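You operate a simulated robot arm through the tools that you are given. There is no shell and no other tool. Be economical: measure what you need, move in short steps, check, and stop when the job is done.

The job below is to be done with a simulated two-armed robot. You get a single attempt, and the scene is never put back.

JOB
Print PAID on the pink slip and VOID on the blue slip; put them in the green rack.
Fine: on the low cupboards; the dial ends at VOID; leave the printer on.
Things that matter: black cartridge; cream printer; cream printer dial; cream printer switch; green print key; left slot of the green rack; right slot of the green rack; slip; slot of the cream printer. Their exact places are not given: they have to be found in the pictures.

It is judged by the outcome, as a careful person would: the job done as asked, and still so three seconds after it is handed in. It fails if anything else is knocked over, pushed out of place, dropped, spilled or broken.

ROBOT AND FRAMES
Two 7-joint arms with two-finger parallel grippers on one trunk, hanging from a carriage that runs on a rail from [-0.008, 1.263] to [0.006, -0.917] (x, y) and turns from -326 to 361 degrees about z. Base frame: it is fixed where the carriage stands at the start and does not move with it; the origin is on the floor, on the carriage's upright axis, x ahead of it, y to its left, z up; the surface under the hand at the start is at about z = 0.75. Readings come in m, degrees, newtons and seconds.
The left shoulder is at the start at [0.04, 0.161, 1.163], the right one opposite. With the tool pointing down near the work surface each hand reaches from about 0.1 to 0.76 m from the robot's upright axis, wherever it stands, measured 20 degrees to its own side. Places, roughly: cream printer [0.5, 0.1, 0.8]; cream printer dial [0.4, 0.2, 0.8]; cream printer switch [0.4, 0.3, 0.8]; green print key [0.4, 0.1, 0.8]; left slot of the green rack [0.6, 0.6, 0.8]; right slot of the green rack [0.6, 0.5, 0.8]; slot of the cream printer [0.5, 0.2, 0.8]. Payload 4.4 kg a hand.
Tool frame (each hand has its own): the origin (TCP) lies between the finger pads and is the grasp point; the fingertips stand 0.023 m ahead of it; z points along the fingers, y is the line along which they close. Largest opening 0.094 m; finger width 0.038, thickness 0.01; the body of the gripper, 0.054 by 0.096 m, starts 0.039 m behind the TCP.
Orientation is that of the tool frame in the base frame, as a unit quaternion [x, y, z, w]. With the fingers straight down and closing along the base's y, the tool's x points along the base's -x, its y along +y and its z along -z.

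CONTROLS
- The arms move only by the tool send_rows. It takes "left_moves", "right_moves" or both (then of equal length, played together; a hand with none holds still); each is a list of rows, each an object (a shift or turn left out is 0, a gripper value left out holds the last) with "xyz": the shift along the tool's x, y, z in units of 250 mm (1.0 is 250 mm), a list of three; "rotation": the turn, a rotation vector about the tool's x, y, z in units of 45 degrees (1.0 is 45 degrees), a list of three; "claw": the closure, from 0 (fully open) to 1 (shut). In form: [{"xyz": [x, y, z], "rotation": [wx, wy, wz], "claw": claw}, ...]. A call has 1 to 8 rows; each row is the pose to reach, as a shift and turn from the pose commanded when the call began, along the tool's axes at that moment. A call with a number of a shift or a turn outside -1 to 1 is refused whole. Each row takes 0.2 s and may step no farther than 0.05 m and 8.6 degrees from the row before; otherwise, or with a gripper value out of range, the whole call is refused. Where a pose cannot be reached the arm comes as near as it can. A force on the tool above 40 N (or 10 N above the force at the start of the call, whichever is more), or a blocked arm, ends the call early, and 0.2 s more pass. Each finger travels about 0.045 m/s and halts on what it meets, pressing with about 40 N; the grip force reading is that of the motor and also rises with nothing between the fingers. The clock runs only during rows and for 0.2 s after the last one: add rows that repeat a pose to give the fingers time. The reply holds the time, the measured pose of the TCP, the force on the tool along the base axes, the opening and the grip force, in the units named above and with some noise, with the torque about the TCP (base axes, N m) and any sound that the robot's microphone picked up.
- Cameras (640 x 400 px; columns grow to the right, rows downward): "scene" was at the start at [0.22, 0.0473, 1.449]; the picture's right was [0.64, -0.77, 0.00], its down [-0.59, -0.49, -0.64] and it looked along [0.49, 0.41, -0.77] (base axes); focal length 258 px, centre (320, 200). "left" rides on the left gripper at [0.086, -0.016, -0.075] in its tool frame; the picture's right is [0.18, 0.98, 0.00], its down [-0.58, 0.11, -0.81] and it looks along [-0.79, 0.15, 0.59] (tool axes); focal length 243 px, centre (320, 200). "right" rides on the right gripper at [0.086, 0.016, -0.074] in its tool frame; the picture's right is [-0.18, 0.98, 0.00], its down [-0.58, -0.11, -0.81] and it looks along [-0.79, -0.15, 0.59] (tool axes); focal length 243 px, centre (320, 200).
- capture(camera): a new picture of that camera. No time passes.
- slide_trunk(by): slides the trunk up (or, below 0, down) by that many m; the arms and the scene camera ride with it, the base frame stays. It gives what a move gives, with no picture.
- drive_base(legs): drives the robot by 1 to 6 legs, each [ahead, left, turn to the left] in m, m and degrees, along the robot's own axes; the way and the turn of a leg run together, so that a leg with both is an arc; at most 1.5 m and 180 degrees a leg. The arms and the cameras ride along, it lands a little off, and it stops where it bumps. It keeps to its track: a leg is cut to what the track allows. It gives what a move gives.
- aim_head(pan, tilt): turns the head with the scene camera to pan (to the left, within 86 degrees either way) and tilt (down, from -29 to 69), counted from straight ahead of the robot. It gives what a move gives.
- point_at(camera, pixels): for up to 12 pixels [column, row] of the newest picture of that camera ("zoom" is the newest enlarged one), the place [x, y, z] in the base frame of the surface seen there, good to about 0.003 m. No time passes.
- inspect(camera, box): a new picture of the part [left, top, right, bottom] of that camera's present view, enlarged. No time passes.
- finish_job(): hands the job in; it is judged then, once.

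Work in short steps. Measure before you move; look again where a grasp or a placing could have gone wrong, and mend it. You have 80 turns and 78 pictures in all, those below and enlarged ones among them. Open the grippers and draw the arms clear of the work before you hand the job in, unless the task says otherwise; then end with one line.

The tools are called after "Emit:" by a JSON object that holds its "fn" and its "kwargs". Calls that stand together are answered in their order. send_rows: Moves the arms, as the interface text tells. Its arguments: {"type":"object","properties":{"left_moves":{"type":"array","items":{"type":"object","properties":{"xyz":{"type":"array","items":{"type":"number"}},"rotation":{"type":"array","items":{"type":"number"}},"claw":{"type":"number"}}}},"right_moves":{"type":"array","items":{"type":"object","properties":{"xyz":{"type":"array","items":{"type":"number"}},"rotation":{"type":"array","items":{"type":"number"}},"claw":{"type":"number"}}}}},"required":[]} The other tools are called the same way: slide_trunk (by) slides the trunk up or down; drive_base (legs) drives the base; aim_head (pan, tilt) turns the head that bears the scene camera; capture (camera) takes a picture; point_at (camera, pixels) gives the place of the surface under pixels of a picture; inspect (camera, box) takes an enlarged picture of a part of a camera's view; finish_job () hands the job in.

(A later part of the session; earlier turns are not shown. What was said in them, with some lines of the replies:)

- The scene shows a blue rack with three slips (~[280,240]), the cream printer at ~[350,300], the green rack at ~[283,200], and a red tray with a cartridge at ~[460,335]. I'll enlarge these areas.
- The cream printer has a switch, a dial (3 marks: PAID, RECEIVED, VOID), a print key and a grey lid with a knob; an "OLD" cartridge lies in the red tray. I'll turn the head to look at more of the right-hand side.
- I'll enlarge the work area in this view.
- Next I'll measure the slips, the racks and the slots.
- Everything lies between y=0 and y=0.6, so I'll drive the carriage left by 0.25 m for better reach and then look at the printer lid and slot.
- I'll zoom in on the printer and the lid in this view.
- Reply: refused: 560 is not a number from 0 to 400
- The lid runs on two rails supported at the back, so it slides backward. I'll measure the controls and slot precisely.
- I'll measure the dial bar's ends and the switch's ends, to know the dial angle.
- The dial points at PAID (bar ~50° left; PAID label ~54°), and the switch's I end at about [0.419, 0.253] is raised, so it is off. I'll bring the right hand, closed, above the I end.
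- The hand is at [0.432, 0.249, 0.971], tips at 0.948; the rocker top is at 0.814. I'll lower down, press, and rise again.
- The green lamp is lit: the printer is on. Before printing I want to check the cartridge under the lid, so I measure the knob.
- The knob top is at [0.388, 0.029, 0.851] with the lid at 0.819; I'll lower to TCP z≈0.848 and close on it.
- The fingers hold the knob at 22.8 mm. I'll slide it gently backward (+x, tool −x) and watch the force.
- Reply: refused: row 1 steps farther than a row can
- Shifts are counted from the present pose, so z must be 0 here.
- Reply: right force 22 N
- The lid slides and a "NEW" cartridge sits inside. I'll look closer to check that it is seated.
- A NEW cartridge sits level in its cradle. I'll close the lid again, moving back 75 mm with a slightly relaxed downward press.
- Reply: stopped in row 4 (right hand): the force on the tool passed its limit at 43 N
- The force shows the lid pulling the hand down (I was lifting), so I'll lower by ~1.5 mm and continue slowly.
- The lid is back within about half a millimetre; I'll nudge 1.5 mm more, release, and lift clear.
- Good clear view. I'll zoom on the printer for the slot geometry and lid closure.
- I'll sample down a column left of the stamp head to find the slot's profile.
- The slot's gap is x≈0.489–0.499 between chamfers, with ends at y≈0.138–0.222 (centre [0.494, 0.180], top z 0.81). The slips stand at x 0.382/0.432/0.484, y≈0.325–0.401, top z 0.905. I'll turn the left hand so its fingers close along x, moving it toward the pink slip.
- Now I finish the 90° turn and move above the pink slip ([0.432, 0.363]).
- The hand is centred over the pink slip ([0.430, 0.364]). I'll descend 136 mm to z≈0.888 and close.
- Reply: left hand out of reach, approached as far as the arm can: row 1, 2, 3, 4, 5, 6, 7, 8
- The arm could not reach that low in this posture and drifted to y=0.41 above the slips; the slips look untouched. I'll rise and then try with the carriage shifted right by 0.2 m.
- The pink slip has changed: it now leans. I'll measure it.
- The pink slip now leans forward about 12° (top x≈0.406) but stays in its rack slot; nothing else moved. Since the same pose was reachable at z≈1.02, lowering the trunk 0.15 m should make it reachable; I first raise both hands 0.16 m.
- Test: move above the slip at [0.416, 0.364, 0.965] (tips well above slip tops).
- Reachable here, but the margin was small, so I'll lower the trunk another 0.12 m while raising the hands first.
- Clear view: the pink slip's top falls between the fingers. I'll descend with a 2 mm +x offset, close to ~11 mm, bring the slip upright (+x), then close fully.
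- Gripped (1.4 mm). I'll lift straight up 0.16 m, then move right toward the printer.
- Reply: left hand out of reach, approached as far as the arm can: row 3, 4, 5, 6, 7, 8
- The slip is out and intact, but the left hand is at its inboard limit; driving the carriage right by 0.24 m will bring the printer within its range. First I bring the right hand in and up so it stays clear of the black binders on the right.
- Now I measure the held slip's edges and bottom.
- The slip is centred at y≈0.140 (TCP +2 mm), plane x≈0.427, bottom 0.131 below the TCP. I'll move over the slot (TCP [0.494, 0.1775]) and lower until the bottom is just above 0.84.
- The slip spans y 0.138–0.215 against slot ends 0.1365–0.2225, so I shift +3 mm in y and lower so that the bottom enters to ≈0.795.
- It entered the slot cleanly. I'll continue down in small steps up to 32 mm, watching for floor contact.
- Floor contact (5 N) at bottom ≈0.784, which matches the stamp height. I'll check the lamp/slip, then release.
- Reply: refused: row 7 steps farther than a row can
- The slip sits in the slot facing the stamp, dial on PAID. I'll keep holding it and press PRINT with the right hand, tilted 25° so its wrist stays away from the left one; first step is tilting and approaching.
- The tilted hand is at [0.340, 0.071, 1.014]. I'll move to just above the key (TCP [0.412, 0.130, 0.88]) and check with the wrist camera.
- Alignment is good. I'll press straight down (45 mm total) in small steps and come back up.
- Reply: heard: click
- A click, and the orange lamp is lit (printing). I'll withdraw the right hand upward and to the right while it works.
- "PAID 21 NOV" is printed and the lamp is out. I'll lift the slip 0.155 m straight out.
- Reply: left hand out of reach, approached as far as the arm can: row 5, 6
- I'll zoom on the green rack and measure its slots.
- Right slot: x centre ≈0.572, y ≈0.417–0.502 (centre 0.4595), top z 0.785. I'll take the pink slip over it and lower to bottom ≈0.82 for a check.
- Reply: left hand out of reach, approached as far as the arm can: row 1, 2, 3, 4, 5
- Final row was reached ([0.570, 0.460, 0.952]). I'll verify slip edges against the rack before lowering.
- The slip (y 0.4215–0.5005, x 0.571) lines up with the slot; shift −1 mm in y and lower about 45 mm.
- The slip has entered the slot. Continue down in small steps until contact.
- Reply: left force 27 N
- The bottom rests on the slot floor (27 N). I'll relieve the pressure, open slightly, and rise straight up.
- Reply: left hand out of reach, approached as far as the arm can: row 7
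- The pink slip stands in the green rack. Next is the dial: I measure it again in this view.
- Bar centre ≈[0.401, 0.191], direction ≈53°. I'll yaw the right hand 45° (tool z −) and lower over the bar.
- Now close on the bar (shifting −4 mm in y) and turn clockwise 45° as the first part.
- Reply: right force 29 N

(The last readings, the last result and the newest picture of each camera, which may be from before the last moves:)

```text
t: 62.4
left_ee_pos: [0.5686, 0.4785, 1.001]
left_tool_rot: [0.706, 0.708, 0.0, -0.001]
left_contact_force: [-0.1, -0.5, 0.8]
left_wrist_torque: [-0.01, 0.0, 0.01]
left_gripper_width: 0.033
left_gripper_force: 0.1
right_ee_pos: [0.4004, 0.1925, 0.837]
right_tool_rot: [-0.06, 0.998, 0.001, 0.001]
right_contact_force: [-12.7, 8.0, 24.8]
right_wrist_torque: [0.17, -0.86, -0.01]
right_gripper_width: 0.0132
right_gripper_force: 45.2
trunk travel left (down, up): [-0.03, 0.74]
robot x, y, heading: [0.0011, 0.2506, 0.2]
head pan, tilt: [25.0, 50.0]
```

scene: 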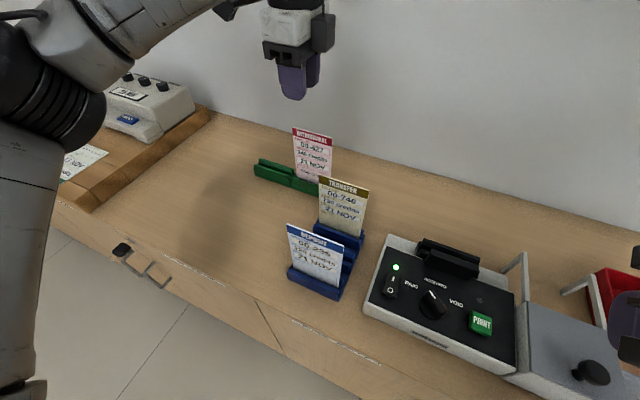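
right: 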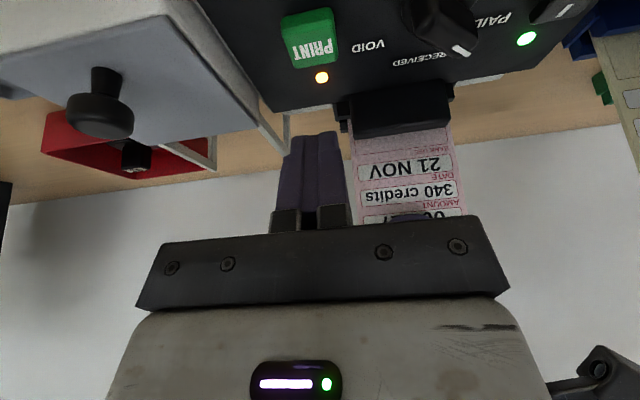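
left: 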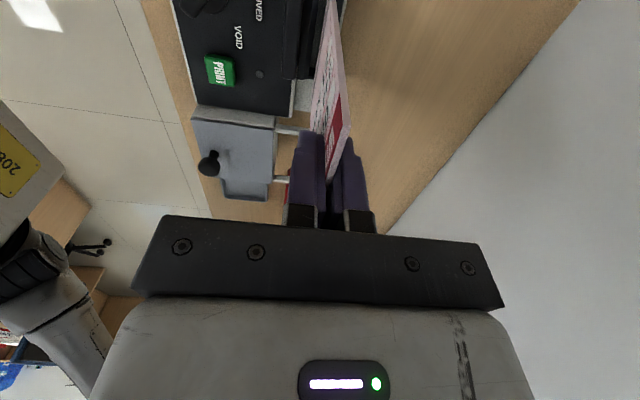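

The bar is gripped (13 mm) and turning; there's 25 N upward force, so I raise 2 mm and continue another 45°.

Emit:
{"fn": "send_rows", "kwargs": {"right_moves": [{"xyz": [0, 0, -0.008], "rotation": [0, 0, 0.1]}, {"xyz": [0, 0, -0.008], "rotation": [0, 0, 0.28]}, {"xyz": [0, 0, -0.008], "rotation": [0, 0, 0.46]}, {"xyz": [0, 0, -0.008], "rotation": [0, 0, 0.64]}, {"xyz": [0, 0, -0.008], "rotation": [0, 0, 0.82]}, {"xyz": [0, 0, -0.008], "rotation": [0, 0, 1.0]}]}}

```text
t: 63.8
left_ee_pos: [0.5695, 0.4799, 1.0017]
left_tool_rot: [0.706, 0.708, 0.002, 0.0]
left_contact_force: [-0.1, 0.9, 0.7]
left_wrist_torque: [-0.02, -0.01, -0.01]
left_gripper_width: 0.0329
left_gripper_force: 0.0
right_ee_pos: [0.4019, 0.1933, 0.8353]
right_tool_rot: [0.329, 0.944, 0.0, -0.001]
right_contact_force: [7.0, 15.6, -27.7]
right_wrist_torque: [0.94, 0.64, 0.0]
right_gripper_width: 0.0128
right_gripper_force: 45.2
trunk travel left (down, up): [-0.03, 0.74]
robot x, y, heading: [-0.0063, 0.2504, 0.0]
head pan, tilt: [25.0, 50.0]
```

Now at −38°; another 14° brings it to VOID. Then I release, rise, and look.

Emit:
{"fn": "send_rows", "kwargs": {"right_moves": [{"xyz": [0, 0, 0.004], "rotation": [0, 0, 0.16]}, {"xyz": [0, 0, 0.004], "rotation": [0, 0, 0.31]}, {"xyz": [0, 0, 0.004], "rotation": [0, 0, 0.31], "claw": 0.8}, {"xyz": [0, 0, 0.004], "rotation": [0, 0, 0.31], "claw": 0.68}, {"xyz": [0, 0, 0.004], "rotation": [0, 0, 0.31], "claw": 0.68}, {"xyz": [0, 0, -0.15], "rotation": [0, 0, 0.31], "claw": 0.68}, {"xyz": [0, 0, -0.33], "rotation": [0, 0, 0.31], "claw": 0.68}, {"xyz": [0, 0, -0.5], "rotation": [0, 0, 0.31], "claw": 0.68}]}}

Emit:
{"fn": "inspect", "kwargs": {"camera": "scene", "box": [360, 230, 520, 350]}}

```text
t: 65.6
left_ee_pos: [0.5683, 0.4761, 1.0014]
left_tool_rot: [0.707, 0.707, 0.0, 0.0]
left_contact_force: [0.5, 1.0, 0.2]
left_wrist_torque: [-0.01, 0.01, 0.01]
left_gripper_width: 0.033
left_gripper_force: 0.1
right_ee_pos: [0.3991, 0.1906, 0.963]
right_tool_rot: [0.438, 0.899, -0.001, 0.0]
right_contact_force: [-0.7, 0.1, 0.5]
right_wrist_torque: [-0.01, 0.01, 0.02]
right_gripper_width: 0.0301
right_gripper_force: 0.0
trunk travel left (down, up): [-0.03, 0.74]
robot x, y, heading: [-0.0001, 0.2479, 0.3]
head pan, tilt: [25.0, 50.0]
```

```text
3.33 times, centred on (440, 290) of scene
```

zoom: 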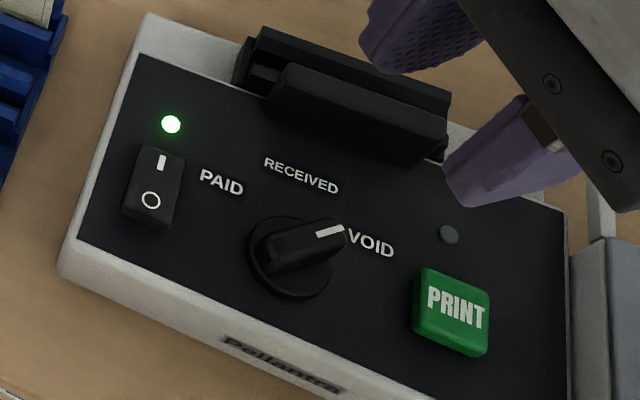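

The dial now points at VOID, and the lamp is green. I'll withdraw and un-yaw the right hand while the left hand moves back to x≈0.382, then drive right 0.15 m for a comfortable left-arm posture at the blue slip.

Emit:
{"fn": "send_rows", "kwargs": {"right_moves": [{"xyz": [0, 0, -0.1], "rotation": [0, 0, -0.17], "claw": 0.9}, {"xyz": [-0.03, -0.07, -0.24], "rotation": [0, 0, -0.34], "claw": 1}, {"xyz": [-0.06, -0.14, -0.24], "rotation": [0, 0, -0.51], "claw": 1}, {"xyz": [-0.1, -0.21, -0.24], "rotation": [0, 0, -0.68], "claw": 1}, {"xyz": [-0.14, -0.28, -0.24], "rotation": [0, 0, -0.85], "claw": 1}, {"xyz": [-0.17, -0.35, -0.24], "rotation": [0, 0, -1.0], "claw": 1}, {"xyz": [-0.192, -0.404, -0.24], "rotation": [0, 0, -1.0], "claw": 1}], "left_moves": [{"xyz": [0.01, -0.1, 0]}, {"xyz": [0.02, -0.2, 0]}, {"xyz": [0.03, -0.3, 0]}, {"xyz": [0.04, -0.42, 0]}, {"xyz": [0.05, -0.54, 0]}, {"xyz": [0.05, -0.65, 0]}, {"xyz": [0.05, -0.744, 0]}]}}

Emit:
{"fn": "drive_base", "kwargs": {"legs": [[0, -0.15, 0]]}}

Emit:
{"fn": "aim_head", "kwargs": {"pan": 15, "tilt": 55}}

Emit:
{"fn": "capture", "kwargs": {"camera": "scene"}}

```text
t: 67.2
left_ee_pos: [0.3817, 0.4858, 0.9994]
left_tool_rot: [0.706, 0.708, 0.0, 0.001]
left_contact_force: [-0.6, 0.2, 0.4]
left_wrist_torque: [-0.07, -0.02, 0.03]
left_gripper_width: 0.0327
left_gripper_force: 0.1
right_ee_pos: [0.3501, 0.0888, 1.022]
right_tool_rot: [0.06, 0.998, -0.001, 0.0]
right_contact_force: [-0.3, -0.5, 0.3]
right_wrist_torque: [0.0, -0.03, 0.01]
right_gripper_width: 0.0001
right_gripper_force: 40.1
trunk travel left (down, up): [-0.03, 0.74]
robot x, y, heading: [-0.0014, 0.2509, 0.3]
head pan, tilt: [25.0, 50.0]
```

```text
t: 68.6
left_ee_pos: [0.3833, 0.3351, 1.0]
left_tool_rot: [0.706, 0.708, 0.0, 0.0]
left_contact_force: [-0.1, -0.5, -0.2]
left_wrist_torque: [0.0, 0.01, 0.0]
left_gripper_width: 0.033
left_gripper_force: 0.1
right_ee_pos: [0.3508, -0.0597, 1.0218]
right_tool_rot: [0.063, 0.998, 0.001, -0.001]
right_contact_force: [0.4, -0.1, 0.3]
right_wrist_torque: [0.03, 0.02, -0.03]
right_gripper_width: 0.0
right_gripper_force: 39.4
trunk travel left (down, up): [-0.03, 0.74]
robot x, y, heading: [-0.0022, 0.1053, 0.0]
head pan, tilt: [25.0, 50.0]
```

```text
t: 69.3
left_ee_pos: [0.3862, 0.3354, 1.0004]
left_tool_rot: [0.707, 0.707, 0.0, 0.001]
left_contact_force: [-0.1, 0.2, 0.4]
left_wrist_torque: [-0.04, 0.03, -0.01]
left_gripper_width: 0.033
left_gripper_force: 0.1
right_ee_pos: [0.3517, -0.0619, 1.0222]
right_tool_rot: [0.062, 0.998, 0.0, -0.001]
right_contact_force: [-0.6, 0.8, 0.0]
right_wrist_torque: [0.0, -0.01, 0.01]
right_gripper_width: 0.0
right_gripper_force: 39.8
trunk travel left (down, up): [-0.03, 0.74]
robot x, y, heading: [0.0002, 0.1015, 0.3]
head pan, tilt: [15.0, 55.0]
```

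```text
27 pictures are left
```

scene: 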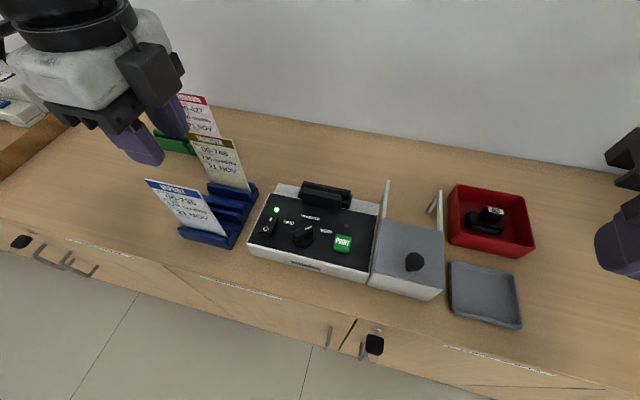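

The blue slip is at x≈0.3815, y≈0.363. I'll move over it, descend to z≈0.891 and close.

Emit:
{"fn": "send_rows", "kwargs": {"left_moves": [{"xyz": [0.06, -0.01, 0]}, {"xyz": [0.108, -0.01, 0.05]}, {"xyz": [0.108, -0.01, 0.2]}, {"xyz": [0.108, -0.01, 0.34]}, {"xyz": [0.108, -0.01, 0.436]}, {"xyz": [0.108, -0.01, 0.436], "claw": 0.85}, {"xyz": [0.108, -0.01, 0.436], "claw": 1}, {"xyz": [0.108, -0.01, 0.436], "claw": 1}]}}

Emit:
{"fn": "inspect", "kwargs": {"camera": "scene", "box": [110, 90, 270, 260]}}

```text
t: 71.1
left_ee_pos: [0.3804, 0.3612, 0.8879]
left_tool_rot: [0.707, 0.708, 0.0, 0.0]
left_contact_force: [0.3, 0.4, -1.4]
left_wrist_torque: [0.01, -0.09, 0.05]
left_gripper_width: 0.0015
left_gripper_force: 39.9
right_ee_pos: [0.352, -0.0609, 1.0236]
right_tool_rot: [0.062, 0.998, -0.001, -0.001]
right_contact_force: [0.8, -0.2, -0.2]
right_wrist_torque: [0.01, -0.01, 0.05]
right_gripper_width: 0.0001
right_gripper_force: 40.2
trunk travel left (down, up): [-0.03, 0.74]
robot x, y, heading: [0.002, 0.0972, 0.2]
head pan, tilt: [15.0, 55.0]
```

```text
2.35 times, centred on (190, 175) of scene
```

zoom: 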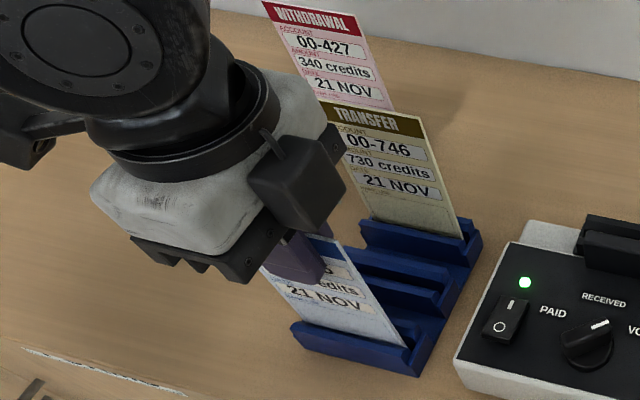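

Gripped (1.5 mm). I'll lift 0.15 m and drive right 0.1 m to reach the printer slot.

Emit:
{"fn": "send_rows", "kwargs": {"left_moves": [{"xyz": [0, 0, -0.1]}, {"xyz": [0, 0, -0.25]}, {"xyz": [0, 0, -0.42]}, {"xyz": [0, 0, -0.6]}, {"xyz": [0, 0, -0.6]}]}}

Emit:
{"fn": "drive_base", "kwargs": {"legs": [[0, -0.1, 0]]}}

Emit:
{"fn": "capture", "kwargs": {"camera": "scene"}}

```text
t: 72.3
left_ee_pos: [0.38, 0.3649, 1.0393]
left_tool_rot: [0.707, 0.707, 0.0, 0.001]
left_contact_force: [0.4, 0.5, -0.2]
left_wrist_torque: [0.02, -0.02, -0.01]
left_gripper_width: 0.0015
left_gripper_force: 39.6
right_ee_pos: [0.3513, -0.0617, 1.023]
right_tool_rot: [0.062, 0.998, 0.0, -0.001]
right_contact_force: [0.4, 0.1, 0.1]
right_wrist_torque: [0.01, -0.02, -0.04]
right_gripper_width: 0.0
right_gripper_force: 40.4
trunk travel left (down, up): [-0.03, 0.74]
robot x, y, heading: [-0.0003, 0.1035, 0.2]
head pan, tilt: [15.0, 55.0]
```

```text
t: 73.5
left_ee_pos: [0.3795, 0.264, 1.0387]
left_tool_rot: [0.705, 0.709, 0.0, 0.0]
left_contact_force: [0.4, -0.4, -0.8]
left_wrist_torque: [0.01, 0.03, 0.01]
left_gripper_width: 0.0014
left_gripper_force: 39.8
right_ee_pos: [0.3526, -0.1631, 1.0221]
right_tool_rot: [0.06, 0.998, -0.001, 0.0]
right_contact_force: [0.6, 0.8, -0.6]
right_wrist_torque: [-0.01, 0.04, 0.01]
right_gripper_width: 0.0
right_gripper_force: 39.7
trunk travel left (down, up): [-0.03, 0.74]
robot x, y, heading: [0.0003, -0.0018, 0.5]
head pan, tilt: [15.0, 55.0]
```

```text
25 pictures are left
```

scene: 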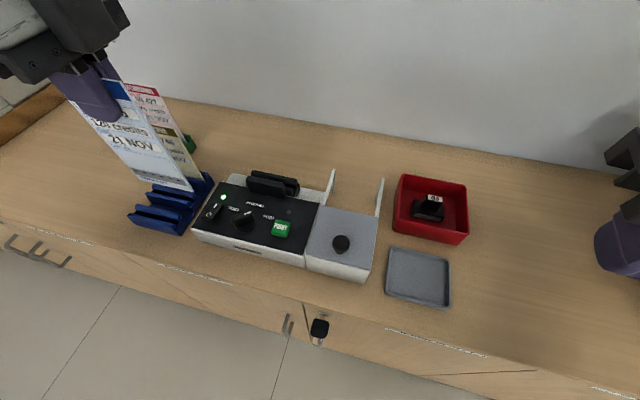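

I'll bring the slip over the printer slot and lower to bottom ≈0.84, while the right hand tilts and stages to the right of the printer.

Emit:
{"fn": "send_rows", "kwargs": {"left_moves": [{"xyz": [-0.08, 0.12, 0]}, {"xyz": [-0.17, 0.24, 0]}, {"xyz": [-0.26, 0.36, 0]}, {"xyz": [-0.344, 0.458, 0]}, {"xyz": [-0.344, 0.458, 0.1]}, {"xyz": [-0.344, 0.458, 0.2]}, {"xyz": [-0.344, 0.458, 0.26]}, {"xyz": [-0.344, 0.458, 0.26]}], "right_moves": [{"xyz": [0, 0, 0], "rotation": [0, -0.14, 0]}, {"xyz": [0, 0.1, 0], "rotation": [0, -0.28, 0]}, {"xyz": [0, 0.2, 0], "rotation": [0, -0.42, 0]}, {"xyz": [0, 0.3, 0], "rotation": [0, -0.556, 0]}, {"xyz": [0, 0.4, 0], "rotation": [0, -0.556, 0]}, {"xyz": [0, 0.5, 0], "rotation": [0, -0.556, 0]}, {"xyz": [0, 0.6, 0], "rotation": [0, -0.556, 0]}, {"xyz": [0, 0.7, 0], "rotation": [0, -0.556, 0]}]}}

Emit:
{"fn": "inspect", "kwargs": {"camera": "scene", "box": [180, 110, 340, 240]}}

```text
t: 75.3
left_ee_pos: [0.4923, 0.1786, 0.9735]
left_tool_rot: [0.705, 0.709, 0.0, 0.0]
left_contact_force: [0.7, 0.3, 0.4]
left_wrist_torque: [0.05, -0.01, 0.02]
left_gripper_width: 0.0015
left_gripper_force: 40.0
right_ee_pos: [0.375, 0.0111, 1.0211]
right_tool_rot: [0.058, 0.975, -0.013, 0.215]
right_contact_force: [0.6, 1.2, -0.1]
right_wrist_torque: [0.0, 0.02, -0.03]
right_gripper_width: 0.0002
right_gripper_force: 40.2
trunk travel left (down, up): [-0.03, 0.74]
robot x, y, heading: [-0.0005, -0.0034, 0.2]
head pan, tilt: [15.0, 55.0]
```

```text
3.08 times, centred on (260, 175) of scene
```

zoom: 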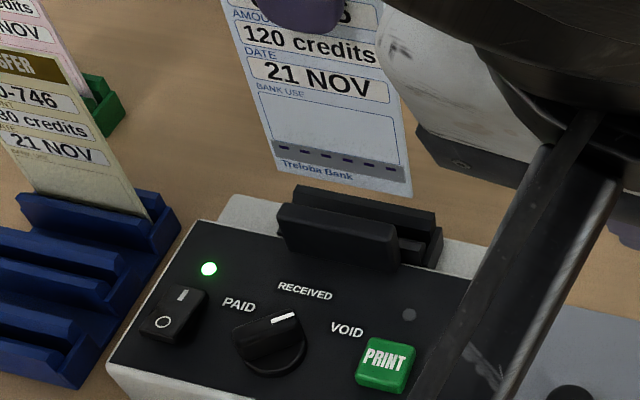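

Checking the slip edges against the slot, and the dial's angle.

Emit:
{"fn": "point_at", "kwargs": {"camera": "zoom", "pixels": [[278, 165], [270, 140], [410, 193], [400, 150], [340, 180], [296, 188], [434, 215], [295, 316], [275, 321], [245, 332]]}}

```text
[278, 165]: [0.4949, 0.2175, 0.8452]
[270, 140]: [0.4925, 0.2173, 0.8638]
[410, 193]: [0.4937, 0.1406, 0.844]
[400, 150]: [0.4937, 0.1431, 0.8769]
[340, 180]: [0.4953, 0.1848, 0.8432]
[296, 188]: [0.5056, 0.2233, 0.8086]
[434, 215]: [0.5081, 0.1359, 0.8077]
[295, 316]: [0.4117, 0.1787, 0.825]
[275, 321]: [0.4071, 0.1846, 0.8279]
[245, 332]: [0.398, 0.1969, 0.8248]
```

The slip (y 0.1406–0.218, x 0.494) is centred on the slot and the dial is at −49° (VOID). I'll lower it in to the floor.

Emit:
{"fn": "send_rows", "kwargs": {"left_moves": [{"xyz": [0, 0, 0.07]}, {"xyz": [0, 0, 0.13]}, {"xyz": [0, 0, 0.18]}, {"xyz": [0, 0, 0.21]}, {"xyz": [0, 0, 0.225]}, {"xyz": [0, 0, 0.233]}]}}

```text
t: 76.7
left_ee_pos: [0.4944, 0.1779, 0.9149]
left_tool_rot: [0.705, 0.71, 0.0, 0.001]
left_contact_force: [0.7, 0.0, 0.3]
left_wrist_torque: [0.01, 0.0, 0.01]
left_gripper_width: 0.0015
left_gripper_force: 40.1
right_ee_pos: [0.374, 0.0091, 1.0207]
right_tool_rot: [0.058, 0.975, -0.013, 0.215]
right_contact_force: [-0.2, 0.2, 0.7]
right_wrist_torque: [0.0, -0.02, -0.02]
right_gripper_width: 0.0
right_gripper_force: 40.8
trunk travel left (down, up): [-0.03, 0.74]
robot x, y, heading: [0.0018, -0.0022, 0.3]
head pan, tilt: [15.0, 55.0]
```

No contact yet; I'll lower up to 3.5 mm more, while the right hand moves to just above the PRINT key.

Emit:
{"fn": "send_rows", "kwargs": {"left_moves": [{"xyz": [0, 0, 0.003]}, {"xyz": [0, 0, 0.006]}, {"xyz": [0, 0, 0.009]}, {"xyz": [0, 0, 0.011]}, {"xyz": [0, 0, 0.013]}, {"xyz": [0, 0, 0.014]}], "right_moves": [{"xyz": [0.025, 0.08, 0.08]}, {"xyz": [0.05, 0.17, 0.17]}, {"xyz": [0.08, 0.26, 0.26]}, {"xyz": [0.105, 0.34, 0.36]}, {"xyz": [0.13, 0.42, 0.46]}, {"xyz": [0.153, 0.49, 0.542]}]}}

Emit:
{"fn": "capture", "kwargs": {"camera": "right"}}

```text
t: 78.1
left_ee_pos: [0.494, 0.1786, 0.9126]
left_tool_rot: [0.705, 0.709, 0.0, 0.001]
left_contact_force: [-0.6, 0.0, 4.1]
left_wrist_torque: [0.04, 0.07, -0.01]
left_gripper_width: 0.0014
left_gripper_force: 40.1
right_ee_pos: [0.4137, 0.131, 0.8838]
right_tool_rot: [0.059, 0.975, -0.014, 0.215]
right_contact_force: [0.5, -0.4, 0.0]
right_wrist_torque: [-0.01, 0.02, 0.01]
right_gripper_width: 0.0
right_gripper_force: 39.7
trunk travel left (down, up): [-0.03, 0.74]
robot x, y, heading: [0.0009, -0.0027, 0.6]
head pan, tilt: [15.0, 55.0]
```

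```text
23 pictures are left
```

right: 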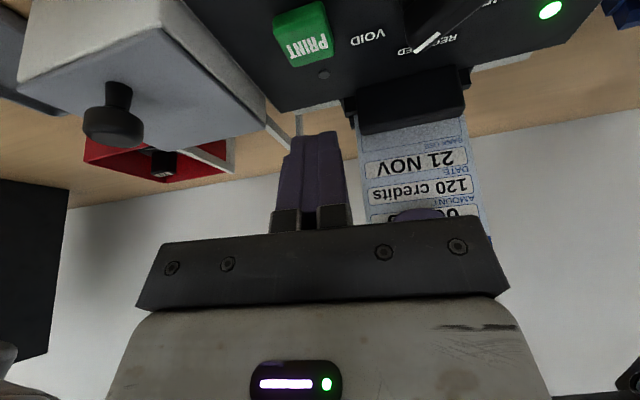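

The slip touches the floor (4 N), and the right hand is above the key as before. Press.

Emit:
{"fn": "send_rows", "kwargs": {"right_moves": [{"xyz": [0.043, 0, 0.09]}, {"xyz": [0.062, 0, 0.13]}, {"xyz": [0.07, 0, 0.148]}, {"xyz": [0.076, 0, 0.16]}, {"xyz": [0.08, 0, 0.169]}, {"xyz": [0.08, 0, 0.169]}, {"xyz": [0.05, 0, 0.105]}, {"xyz": [0.0, 0, 0.0]}]}}

Emit:
{"fn": "capture", "kwargs": {"camera": "right"}}

```text
t: 79.9
left_ee_pos: [0.4964, 0.1781, 0.913]
left_tool_rot: [0.705, 0.709, 0.0, 0.002]
left_contact_force: [0.1, -0.7, 9.4]
left_wrist_torque: [-0.07, 0.09, -0.02]
left_gripper_width: 0.0014
left_gripper_force: 40.3
right_ee_pos: [0.4099, 0.1309, 0.8832]
right_tool_rot: [0.058, 0.975, -0.014, 0.215]
right_contact_force: [-0.7, -0.2, -1.0]
right_wrist_torque: [0.04, 0.02, -0.03]
right_gripper_width: 0.0
right_gripper_force: 40.1
trunk travel left (down, up): [-0.03, 0.74]
robot x, y, heading: [-0.0005, -0.0014, 0.3]
head pan, tilt: [15.0, 55.0]
heard: click
```

```text
22 pictures are left
```

right: 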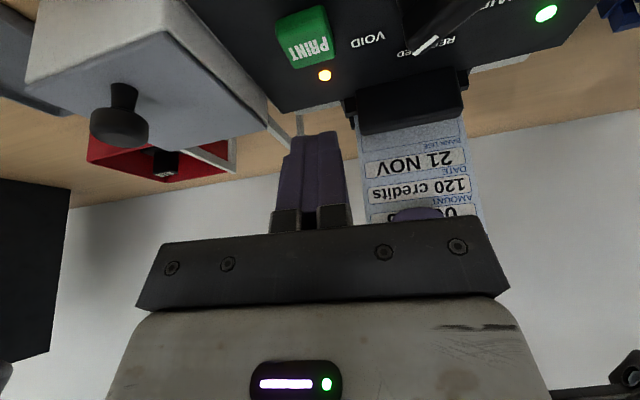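

Clicked and the orange lamp is on. I'll withdraw the right hand up and to the right while it prints.

Emit:
{"fn": "send_rows", "kwargs": {"right_moves": [{"xyz": [0, 0, -0.15]}, {"xyz": [0, -0.1, -0.3]}, {"xyz": [0, -0.25, -0.4]}, {"xyz": [0, -0.4, -0.5]}, {"xyz": [0, -0.55, -0.6]}, {"xyz": [0, -0.7, -0.65]}, {"xyz": [0, -0.85, -0.65]}, {"xyz": [0, -0.98, -0.65]}]}}

Emit:
{"fn": "inspect", "kwargs": {"camera": "scene", "box": [180, 110, 340, 270]}}

```text
t: 81.7
left_ee_pos: [0.4955, 0.1776, 0.9136]
left_tool_rot: [0.705, 0.709, 0.0, 0.002]
left_contact_force: [0.6, -1.0, 8.8]
left_wrist_torque: [-0.02, -0.09, 0.04]
left_gripper_width: 0.0015
left_gripper_force: 40.3
right_ee_pos: [0.3132, -0.1075, 1.0322]
right_tool_rot: [0.059, 0.974, -0.012, 0.217]
right_contact_force: [-1.3, 0.0, 0.4]
right_wrist_torque: [-0.02, 0.02, -0.02]
right_gripper_width: 0.0
right_gripper_force: 40.1
trunk travel left (down, up): [-0.03, 0.74]
robot x, y, heading: [0.0008, -0.0042, 0.3]
head pan, tilt: [15.0, 55.0]
```

```text
2.50 times, centred on (260, 190) of scene
```

zoom: 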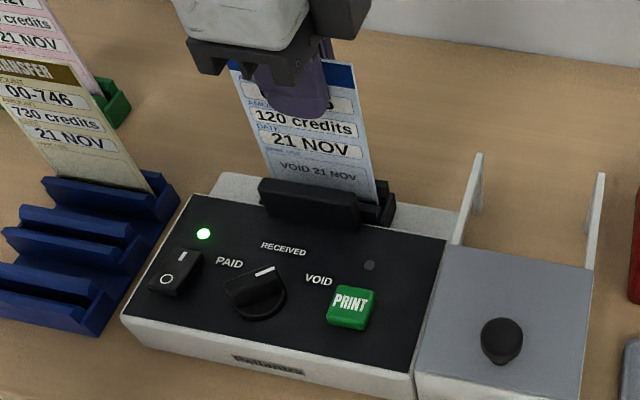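

"VOID 21 NOV" is printed and the lamp is out. I'll lift the slip 0.14 m and drive left 0.3 m to the green rack.

Emit:
{"fn": "send_rows", "kwargs": {"left_moves": [{"xyz": [0, 0, -0.06]}, {"xyz": [0, 0, -0.16]}, {"xyz": [0, 0, -0.3]}, {"xyz": [0, 0, -0.44]}, {"xyz": [0, 0, -0.56]}, {"xyz": [0, 0, -0.56]}]}}

Emit:
{"fn": "drive_base", "kwargs": {"legs": [[0, 0.3, 0]]}}

Emit:
{"fn": "aim_head", "kwargs": {"pan": 25, "tilt": 48}}

Emit:
{"fn": "capture", "kwargs": {"camera": "scene"}}

```text
t: 83.1
left_ee_pos: [0.4951, 0.1785, 1.0542]
left_tool_rot: [0.704, 0.71, 0.0, 0.0]
left_contact_force: [0.0, 1.0, 0.0]
left_wrist_torque: [0.02, 0.01, -0.02]
left_gripper_width: 0.0015
left_gripper_force: 40.4
right_ee_pos: [0.3138, -0.1075, 1.0314]
right_tool_rot: [0.059, 0.975, -0.013, 0.215]
right_contact_force: [0.2, 0.3, -0.7]
right_wrist_torque: [0.0, -0.03, 0.02]
right_gripper_width: 0.0
right_gripper_force: 39.9
trunk travel left (down, up): [-0.03, 0.74]
robot x, y, heading: [-0.0014, -0.0063, 0.3]
head pan, tilt: [15.0, 55.0]
```

```text
t: 85.1
left_ee_pos: [0.494, 0.4795, 1.0545]
left_tool_rot: [0.707, 0.707, -0.002, 0.001]
left_contact_force: [0.0, -0.2, -0.3]
left_wrist_torque: [-0.02, 0.01, -0.01]
left_gripper_width: 0.0014
left_gripper_force: 39.9
right_ee_pos: [0.312, 0.1915, 1.0298]
right_tool_rot: [0.061, 0.974, -0.014, 0.216]
right_contact_force: [0.2, -0.4, 0.6]
right_wrist_torque: [-0.04, 0.01, -0.01]
right_gripper_width: 0.0001
right_gripper_force: 40.2
trunk travel left (down, up): [-0.03, 0.74]
robot x, y, heading: [-0.0015, 0.3004, 0.1]
head pan, tilt: [15.0, 55.0]
```

```text
t: 85.9
left_ee_pos: [0.4935, 0.481, 1.0546]
left_tool_rot: [0.706, 0.708, -0.001, 0.002]
left_contact_force: [0.3, 0.0, -0.2]
left_wrist_torque: [0.03, -0.01, 0.0]
left_gripper_width: 0.0013
left_gripper_force: 39.9
right_ee_pos: [0.3128, 0.1929, 1.0305]
right_tool_rot: [0.061, 0.974, -0.015, 0.216]
right_contact_force: [0.0, -0.5, 0.1]
right_wrist_torque: [-0.02, -0.01, -0.02]
right_gripper_width: 0.0
right_gripper_force: 41.0
trunk travel left (down, up): [-0.03, 0.74]
robot x, y, heading: [-0.004, 0.2984, 0.0]
head pan, tilt: [25.0, 48.0]
```

```text
20 pictures are left
```

scene: 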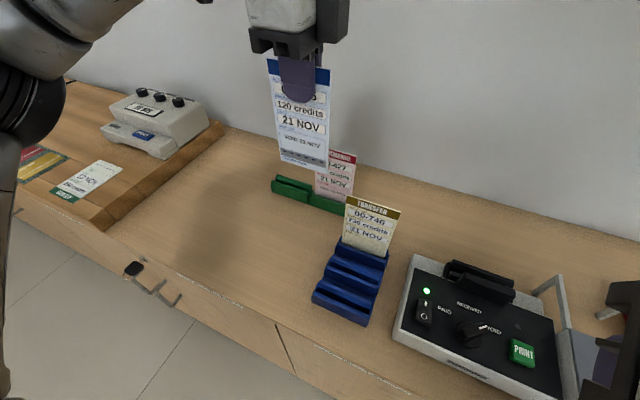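

I'll move left first, then forward over the left slot ([0.572, 0.558]), and lower to bottom ≈0.82.

Emit:
{"fn": "send_rows", "kwargs": {"left_moves": [{"xyz": [0.15, 0, 0]}, {"xyz": [0.306, 0.04, 0]}, {"xyz": [0.306, 0.18, 0]}, {"xyz": [0.306, 0.314, 0]}, {"xyz": [0.306, 0.314, 0.12]}, {"xyz": [0.306, 0.314, 0.25]}, {"xyz": [0.306, 0.314, 0.36]}, {"xyz": [0.306, 0.314, 0.42]}]}}

Emit:
{"fn": "inspect", "kwargs": {"camera": "scene", "box": [255, 120, 367, 220]}}

```text
t: 87.7
left_ee_pos: [0.5744, 0.5565, 0.9481]
left_tool_rot: [0.707, 0.708, 0.0, 0.001]
left_contact_force: [0.2, 0.3, 0.5]
left_wrist_torque: [0.0, 0.05, 0.0]
left_gripper_width: 0.0014
left_gripper_force: 39.6
left hand out of reach, approached as far as the arm can: row 4
right_ee_pos: [0.3121, 0.1929, 1.0299]
right_tool_rot: [0.061, 0.975, -0.015, 0.215]
right_contact_force: [0.3, -0.4, -0.9]
right_wrist_torque: [-0.01, 0.01, -0.02]
right_gripper_width: 0.0002
right_gripper_force: 39.9
trunk travel left (down, up): [-0.03, 0.74]
robot x, y, heading: [-0.0034, 0.2993, 0.1]
head pan, tilt: [25.0, 48.0]
```

```text
4.00 times, centred on (311, 170) of scene
```

zoom: 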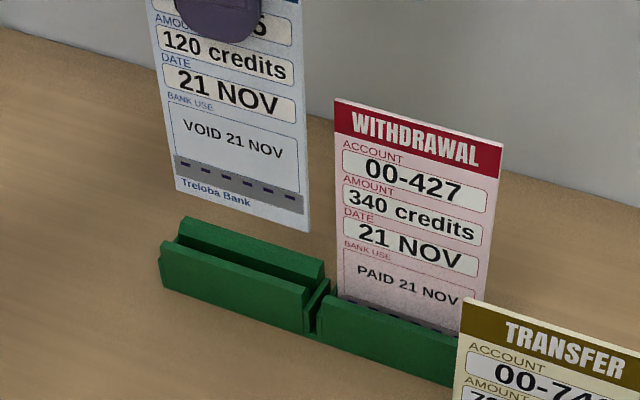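

Emit:
{"fn": "point_at", "kwargs": {"camera": "zoom", "pixels": [[180, 188], [175, 160], [303, 225], [302, 190], [240, 200], [185, 220], [322, 262], [165, 243], [302, 287], [240, 247], [240, 256], [318, 290]]}}

```text
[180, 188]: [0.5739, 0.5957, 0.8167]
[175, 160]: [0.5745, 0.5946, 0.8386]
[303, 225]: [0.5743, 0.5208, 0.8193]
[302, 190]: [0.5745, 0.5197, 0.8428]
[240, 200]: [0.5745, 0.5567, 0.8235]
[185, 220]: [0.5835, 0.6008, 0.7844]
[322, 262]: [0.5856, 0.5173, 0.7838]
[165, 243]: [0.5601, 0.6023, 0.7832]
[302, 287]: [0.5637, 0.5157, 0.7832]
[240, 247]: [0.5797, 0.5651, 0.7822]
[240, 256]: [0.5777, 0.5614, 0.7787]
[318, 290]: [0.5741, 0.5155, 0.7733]
```

The slip (y 0.5195–0.596, x 0.5745) needs +1 mm in y and −2 mm in x. Then lower into the slot to near the floor.

Emit:
{"fn": "send_rows", "kwargs": {"left_moves": [{"xyz": [0.005, -0.008, 0.04]}, {"xyz": [0.005, -0.008, 0.09]}, {"xyz": [0.005, -0.008, 0.14]}, {"xyz": [0.005, -0.008, 0.18]}, {"xyz": [0.005, -0.008, 0.205]}, {"xyz": [0.005, -0.008, 0.217]}, {"xyz": [0.005, -0.008, 0.224]}]}}

Emit:
{"fn": "inspect", "kwargs": {"camera": "scene", "box": [255, 120, 367, 220]}}

```text
t: 89.3
left_ee_pos: [0.5715, 0.5554, 0.8936]
left_tool_rot: [0.706, 0.708, -0.001, 0.0]
left_contact_force: [-0.5, -1.2, -0.4]
left_wrist_torque: [0.01, -0.01, -0.04]
left_gripper_width: 0.0016
left_gripper_force: 40.5
right_ee_pos: [0.3137, 0.1927, 1.0301]
right_tool_rot: [0.061, 0.974, -0.014, 0.216]
right_contact_force: [-0.2, 0.1, 0.6]
right_wrist_torque: [-0.03, 0.03, -0.01]
right_gripper_width: 0.0
right_gripper_force: 39.7
trunk travel left (down, up): [-0.03, 0.74]
robot x, y, heading: [0.0, 0.2955, -0.0]
head pan, tilt: [25.0, 48.0]
```

```text
4.00 times, centred on (311, 170) of scene
```

zoom: 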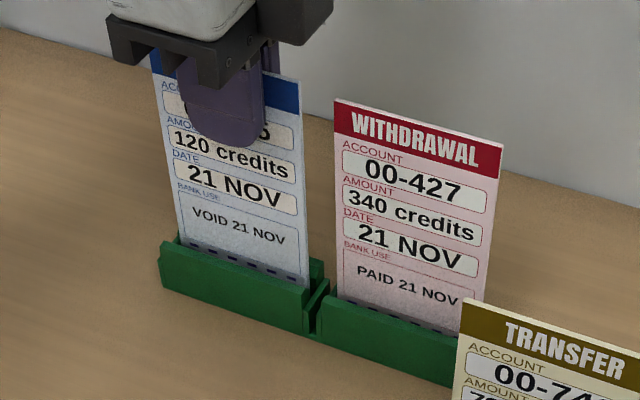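

In the slot, no floor contact yet; a few more millimetres.

Emit:
{"fn": "send_rows", "kwargs": {"left_moves": [{"xyz": [0, 0, 0.006]}, {"xyz": [0, 0, 0.012]}, {"xyz": [0, 0, 0.017]}, {"xyz": [0, 0, 0.021]}]}}

```text
t: 90.3
left_ee_pos: [0.5706, 0.5567, 0.887]
left_tool_rot: [0.706, 0.708, -0.001, 0.001]
left_contact_force: [0.2, -0.5, -0.1]
left_wrist_torque: [-0.07, 0.02, -0.05]
left_gripper_width: 0.0014
left_gripper_force: 40.1
right_ee_pos: [0.312, 0.1924, 1.0305]
right_tool_rot: [0.061, 0.974, -0.014, 0.216]
right_contact_force: [0.0, -1.3, -0.4]
right_wrist_torque: [0.01, 0.0, -0.01]
right_gripper_width: 0.0001
right_gripper_force: 40.5
trunk travel left (down, up): [-0.03, 0.74]
robot x, y, heading: [-0.0063, 0.2959, 0.1]
head pan, tilt: [25.0, 48.0]
```

Emit:
{"fn": "send_rows", "kwargs": {"left_moves": [{"xyz": [0, 0, 0.005]}, {"xyz": [0, 0, 0.01]}, {"xyz": [0, 0, 0.014]}]}}

```text
t: 91.1
left_ee_pos: [0.5716, 0.5576, 0.8874]
left_tool_rot: [0.707, 0.708, 0.0, 0.002]
left_contact_force: [-4.4, -0.9, 20.1]
left_wrist_torque: [-0.28, 0.57, -0.04]
left_gripper_width: 0.0015
left_gripper_force: 39.9
right_ee_pos: [0.3118, 0.1938, 1.0312]
right_tool_rot: [0.06, 0.974, -0.015, 0.216]
right_contact_force: [-0.2, 0.6, -0.3]
right_wrist_torque: [0.02, 0.01, -0.01]
right_gripper_width: 0.0001
right_gripper_force: 39.6
trunk travel left (down, up): [-0.03, 0.74]
robot x, y, heading: [-0.0023, 0.2967, 0.3]
head pan, tilt: [25.0, 48.0]
5 turns are left
```

The slip rests on the slot floor (20 N). I'll relieve, open and rise straight up, opening the right gripper as well.

Emit:
{"fn": "send_rows", "kwargs": {"left_moves": [{"xyz": [0, 0, -0.01]}, {"xyz": [0, 0, -0.01], "claw": 0.9}, {"xyz": [0, 0, -0.01], "claw": 0.75}, {"xyz": [0, 0, -0.01], "claw": 0.65}, {"xyz": [0, 0, -0.13], "claw": 0.65}, {"xyz": [0, 0, -0.28], "claw": 0.65}, {"xyz": [0, 0, -0.4], "claw": 0.65}], "right_moves": [{"xyz": [0, 0, 0]}, {"xyz": [0, 0, -0.05]}, {"xyz": [0, 0, -0.1], "claw": 0.8}, {"xyz": [0, 0, -0.1], "claw": 0.5}, {"xyz": [0, 0, -0.1], "claw": 0.2}, {"xyz": [0, 0, -0.1], "claw": 0}, {"xyz": [0, 0, -0.1], "claw": 0}]}}

Emit:
{"fn": "capture", "kwargs": {"camera": "scene"}}

```text
t: 92.7
left_ee_pos: [0.5704, 0.5583, 0.9851]
left_tool_rot: [0.706, 0.708, 0.0, 0.0]
left_contact_force: [-0.4, -0.3, 0.5]
left_wrist_torque: [0.03, 0.02, 0.0]
left_gripper_width: 0.0329
left_gripper_force: 0.1
right_ee_pos: [0.3045, 0.1941, 1.0525]
right_tool_rot: [0.061, 0.974, -0.015, 0.216]
right_contact_force: [0.7, 0.2, 0.1]
right_wrist_torque: [0.01, 0.01, -0.02]
right_gripper_width: 0.0939
right_gripper_force: 0.0
trunk travel left (down, up): [-0.03, 0.74]
robot x, y, heading: [-0.003, 0.2955, 0.2]
head pan, tilt: [25.0, 48.0]
```

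```text
17 pictures are left
4 turns are left
```

scene: 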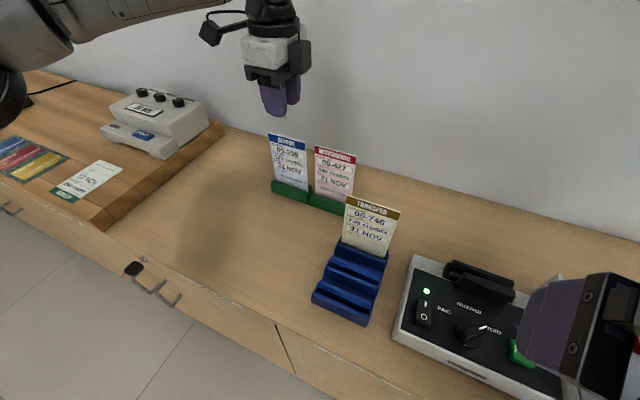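

Both slips stand in the green rack, the printer lamp is green and the dial is on VOID. I'll draw the left hand back (−x) away from the rack with its gripper opening, then hand in.

Emit:
{"fn": "send_rows", "kwargs": {"left_moves": [{"xyz": [0, -0.12, 0], "claw": 0.5}, {"xyz": [0, -0.26, 0], "claw": 0.3}, {"xyz": [0, -0.4, 0], "claw": 0.1}, {"xyz": [0, -0.54, 0], "claw": 0}, {"xyz": [0, -0.68, 0], "claw": 0}]}}

Emit:
{"fn": "capture", "kwargs": {"camera": "scene"}}

```text
t: 93.9
left_ee_pos: [0.3998, 0.5582, 0.9821]
left_tool_rot: [0.707, 0.708, -0.001, 0.0]
left_contact_force: [0.0, 0.3, -0.1]
left_wrist_torque: [-0.01, 0.0, 0.01]
left_gripper_width: 0.094
left_gripper_force: 0.0
right_ee_pos: [0.3023, 0.1949, 1.0534]
right_tool_rot: [0.06, 0.975, -0.014, 0.215]
right_contact_force: [-0.3, 0.3, -0.9]
right_wrist_torque: [-0.01, -0.04, 0.01]
right_gripper_width: 0.0939
right_gripper_force: 0.0
trunk travel left (down, up): [-0.03, 0.74]
robot x, y, heading: [-0.0024, 0.2931, 0.0]
head pan, tilt: [25.0, 48.0]
```

```text
16 pictures are left
3 turns are left
```

scene: 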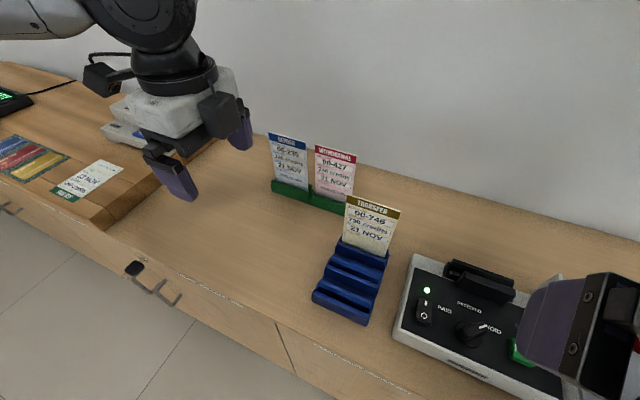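

Both slips stand in the rack, grippers are open and clear; I hand in.

Emit:
{"fn": "finish_job", "kwargs": {}}

```text
The job is handed in.
```

The pink slip is printed PAID and the blue slip VOID. Both stand in the green rack, pink in the right slot and blue in the left. The dial points at VOID and the printer is still on.
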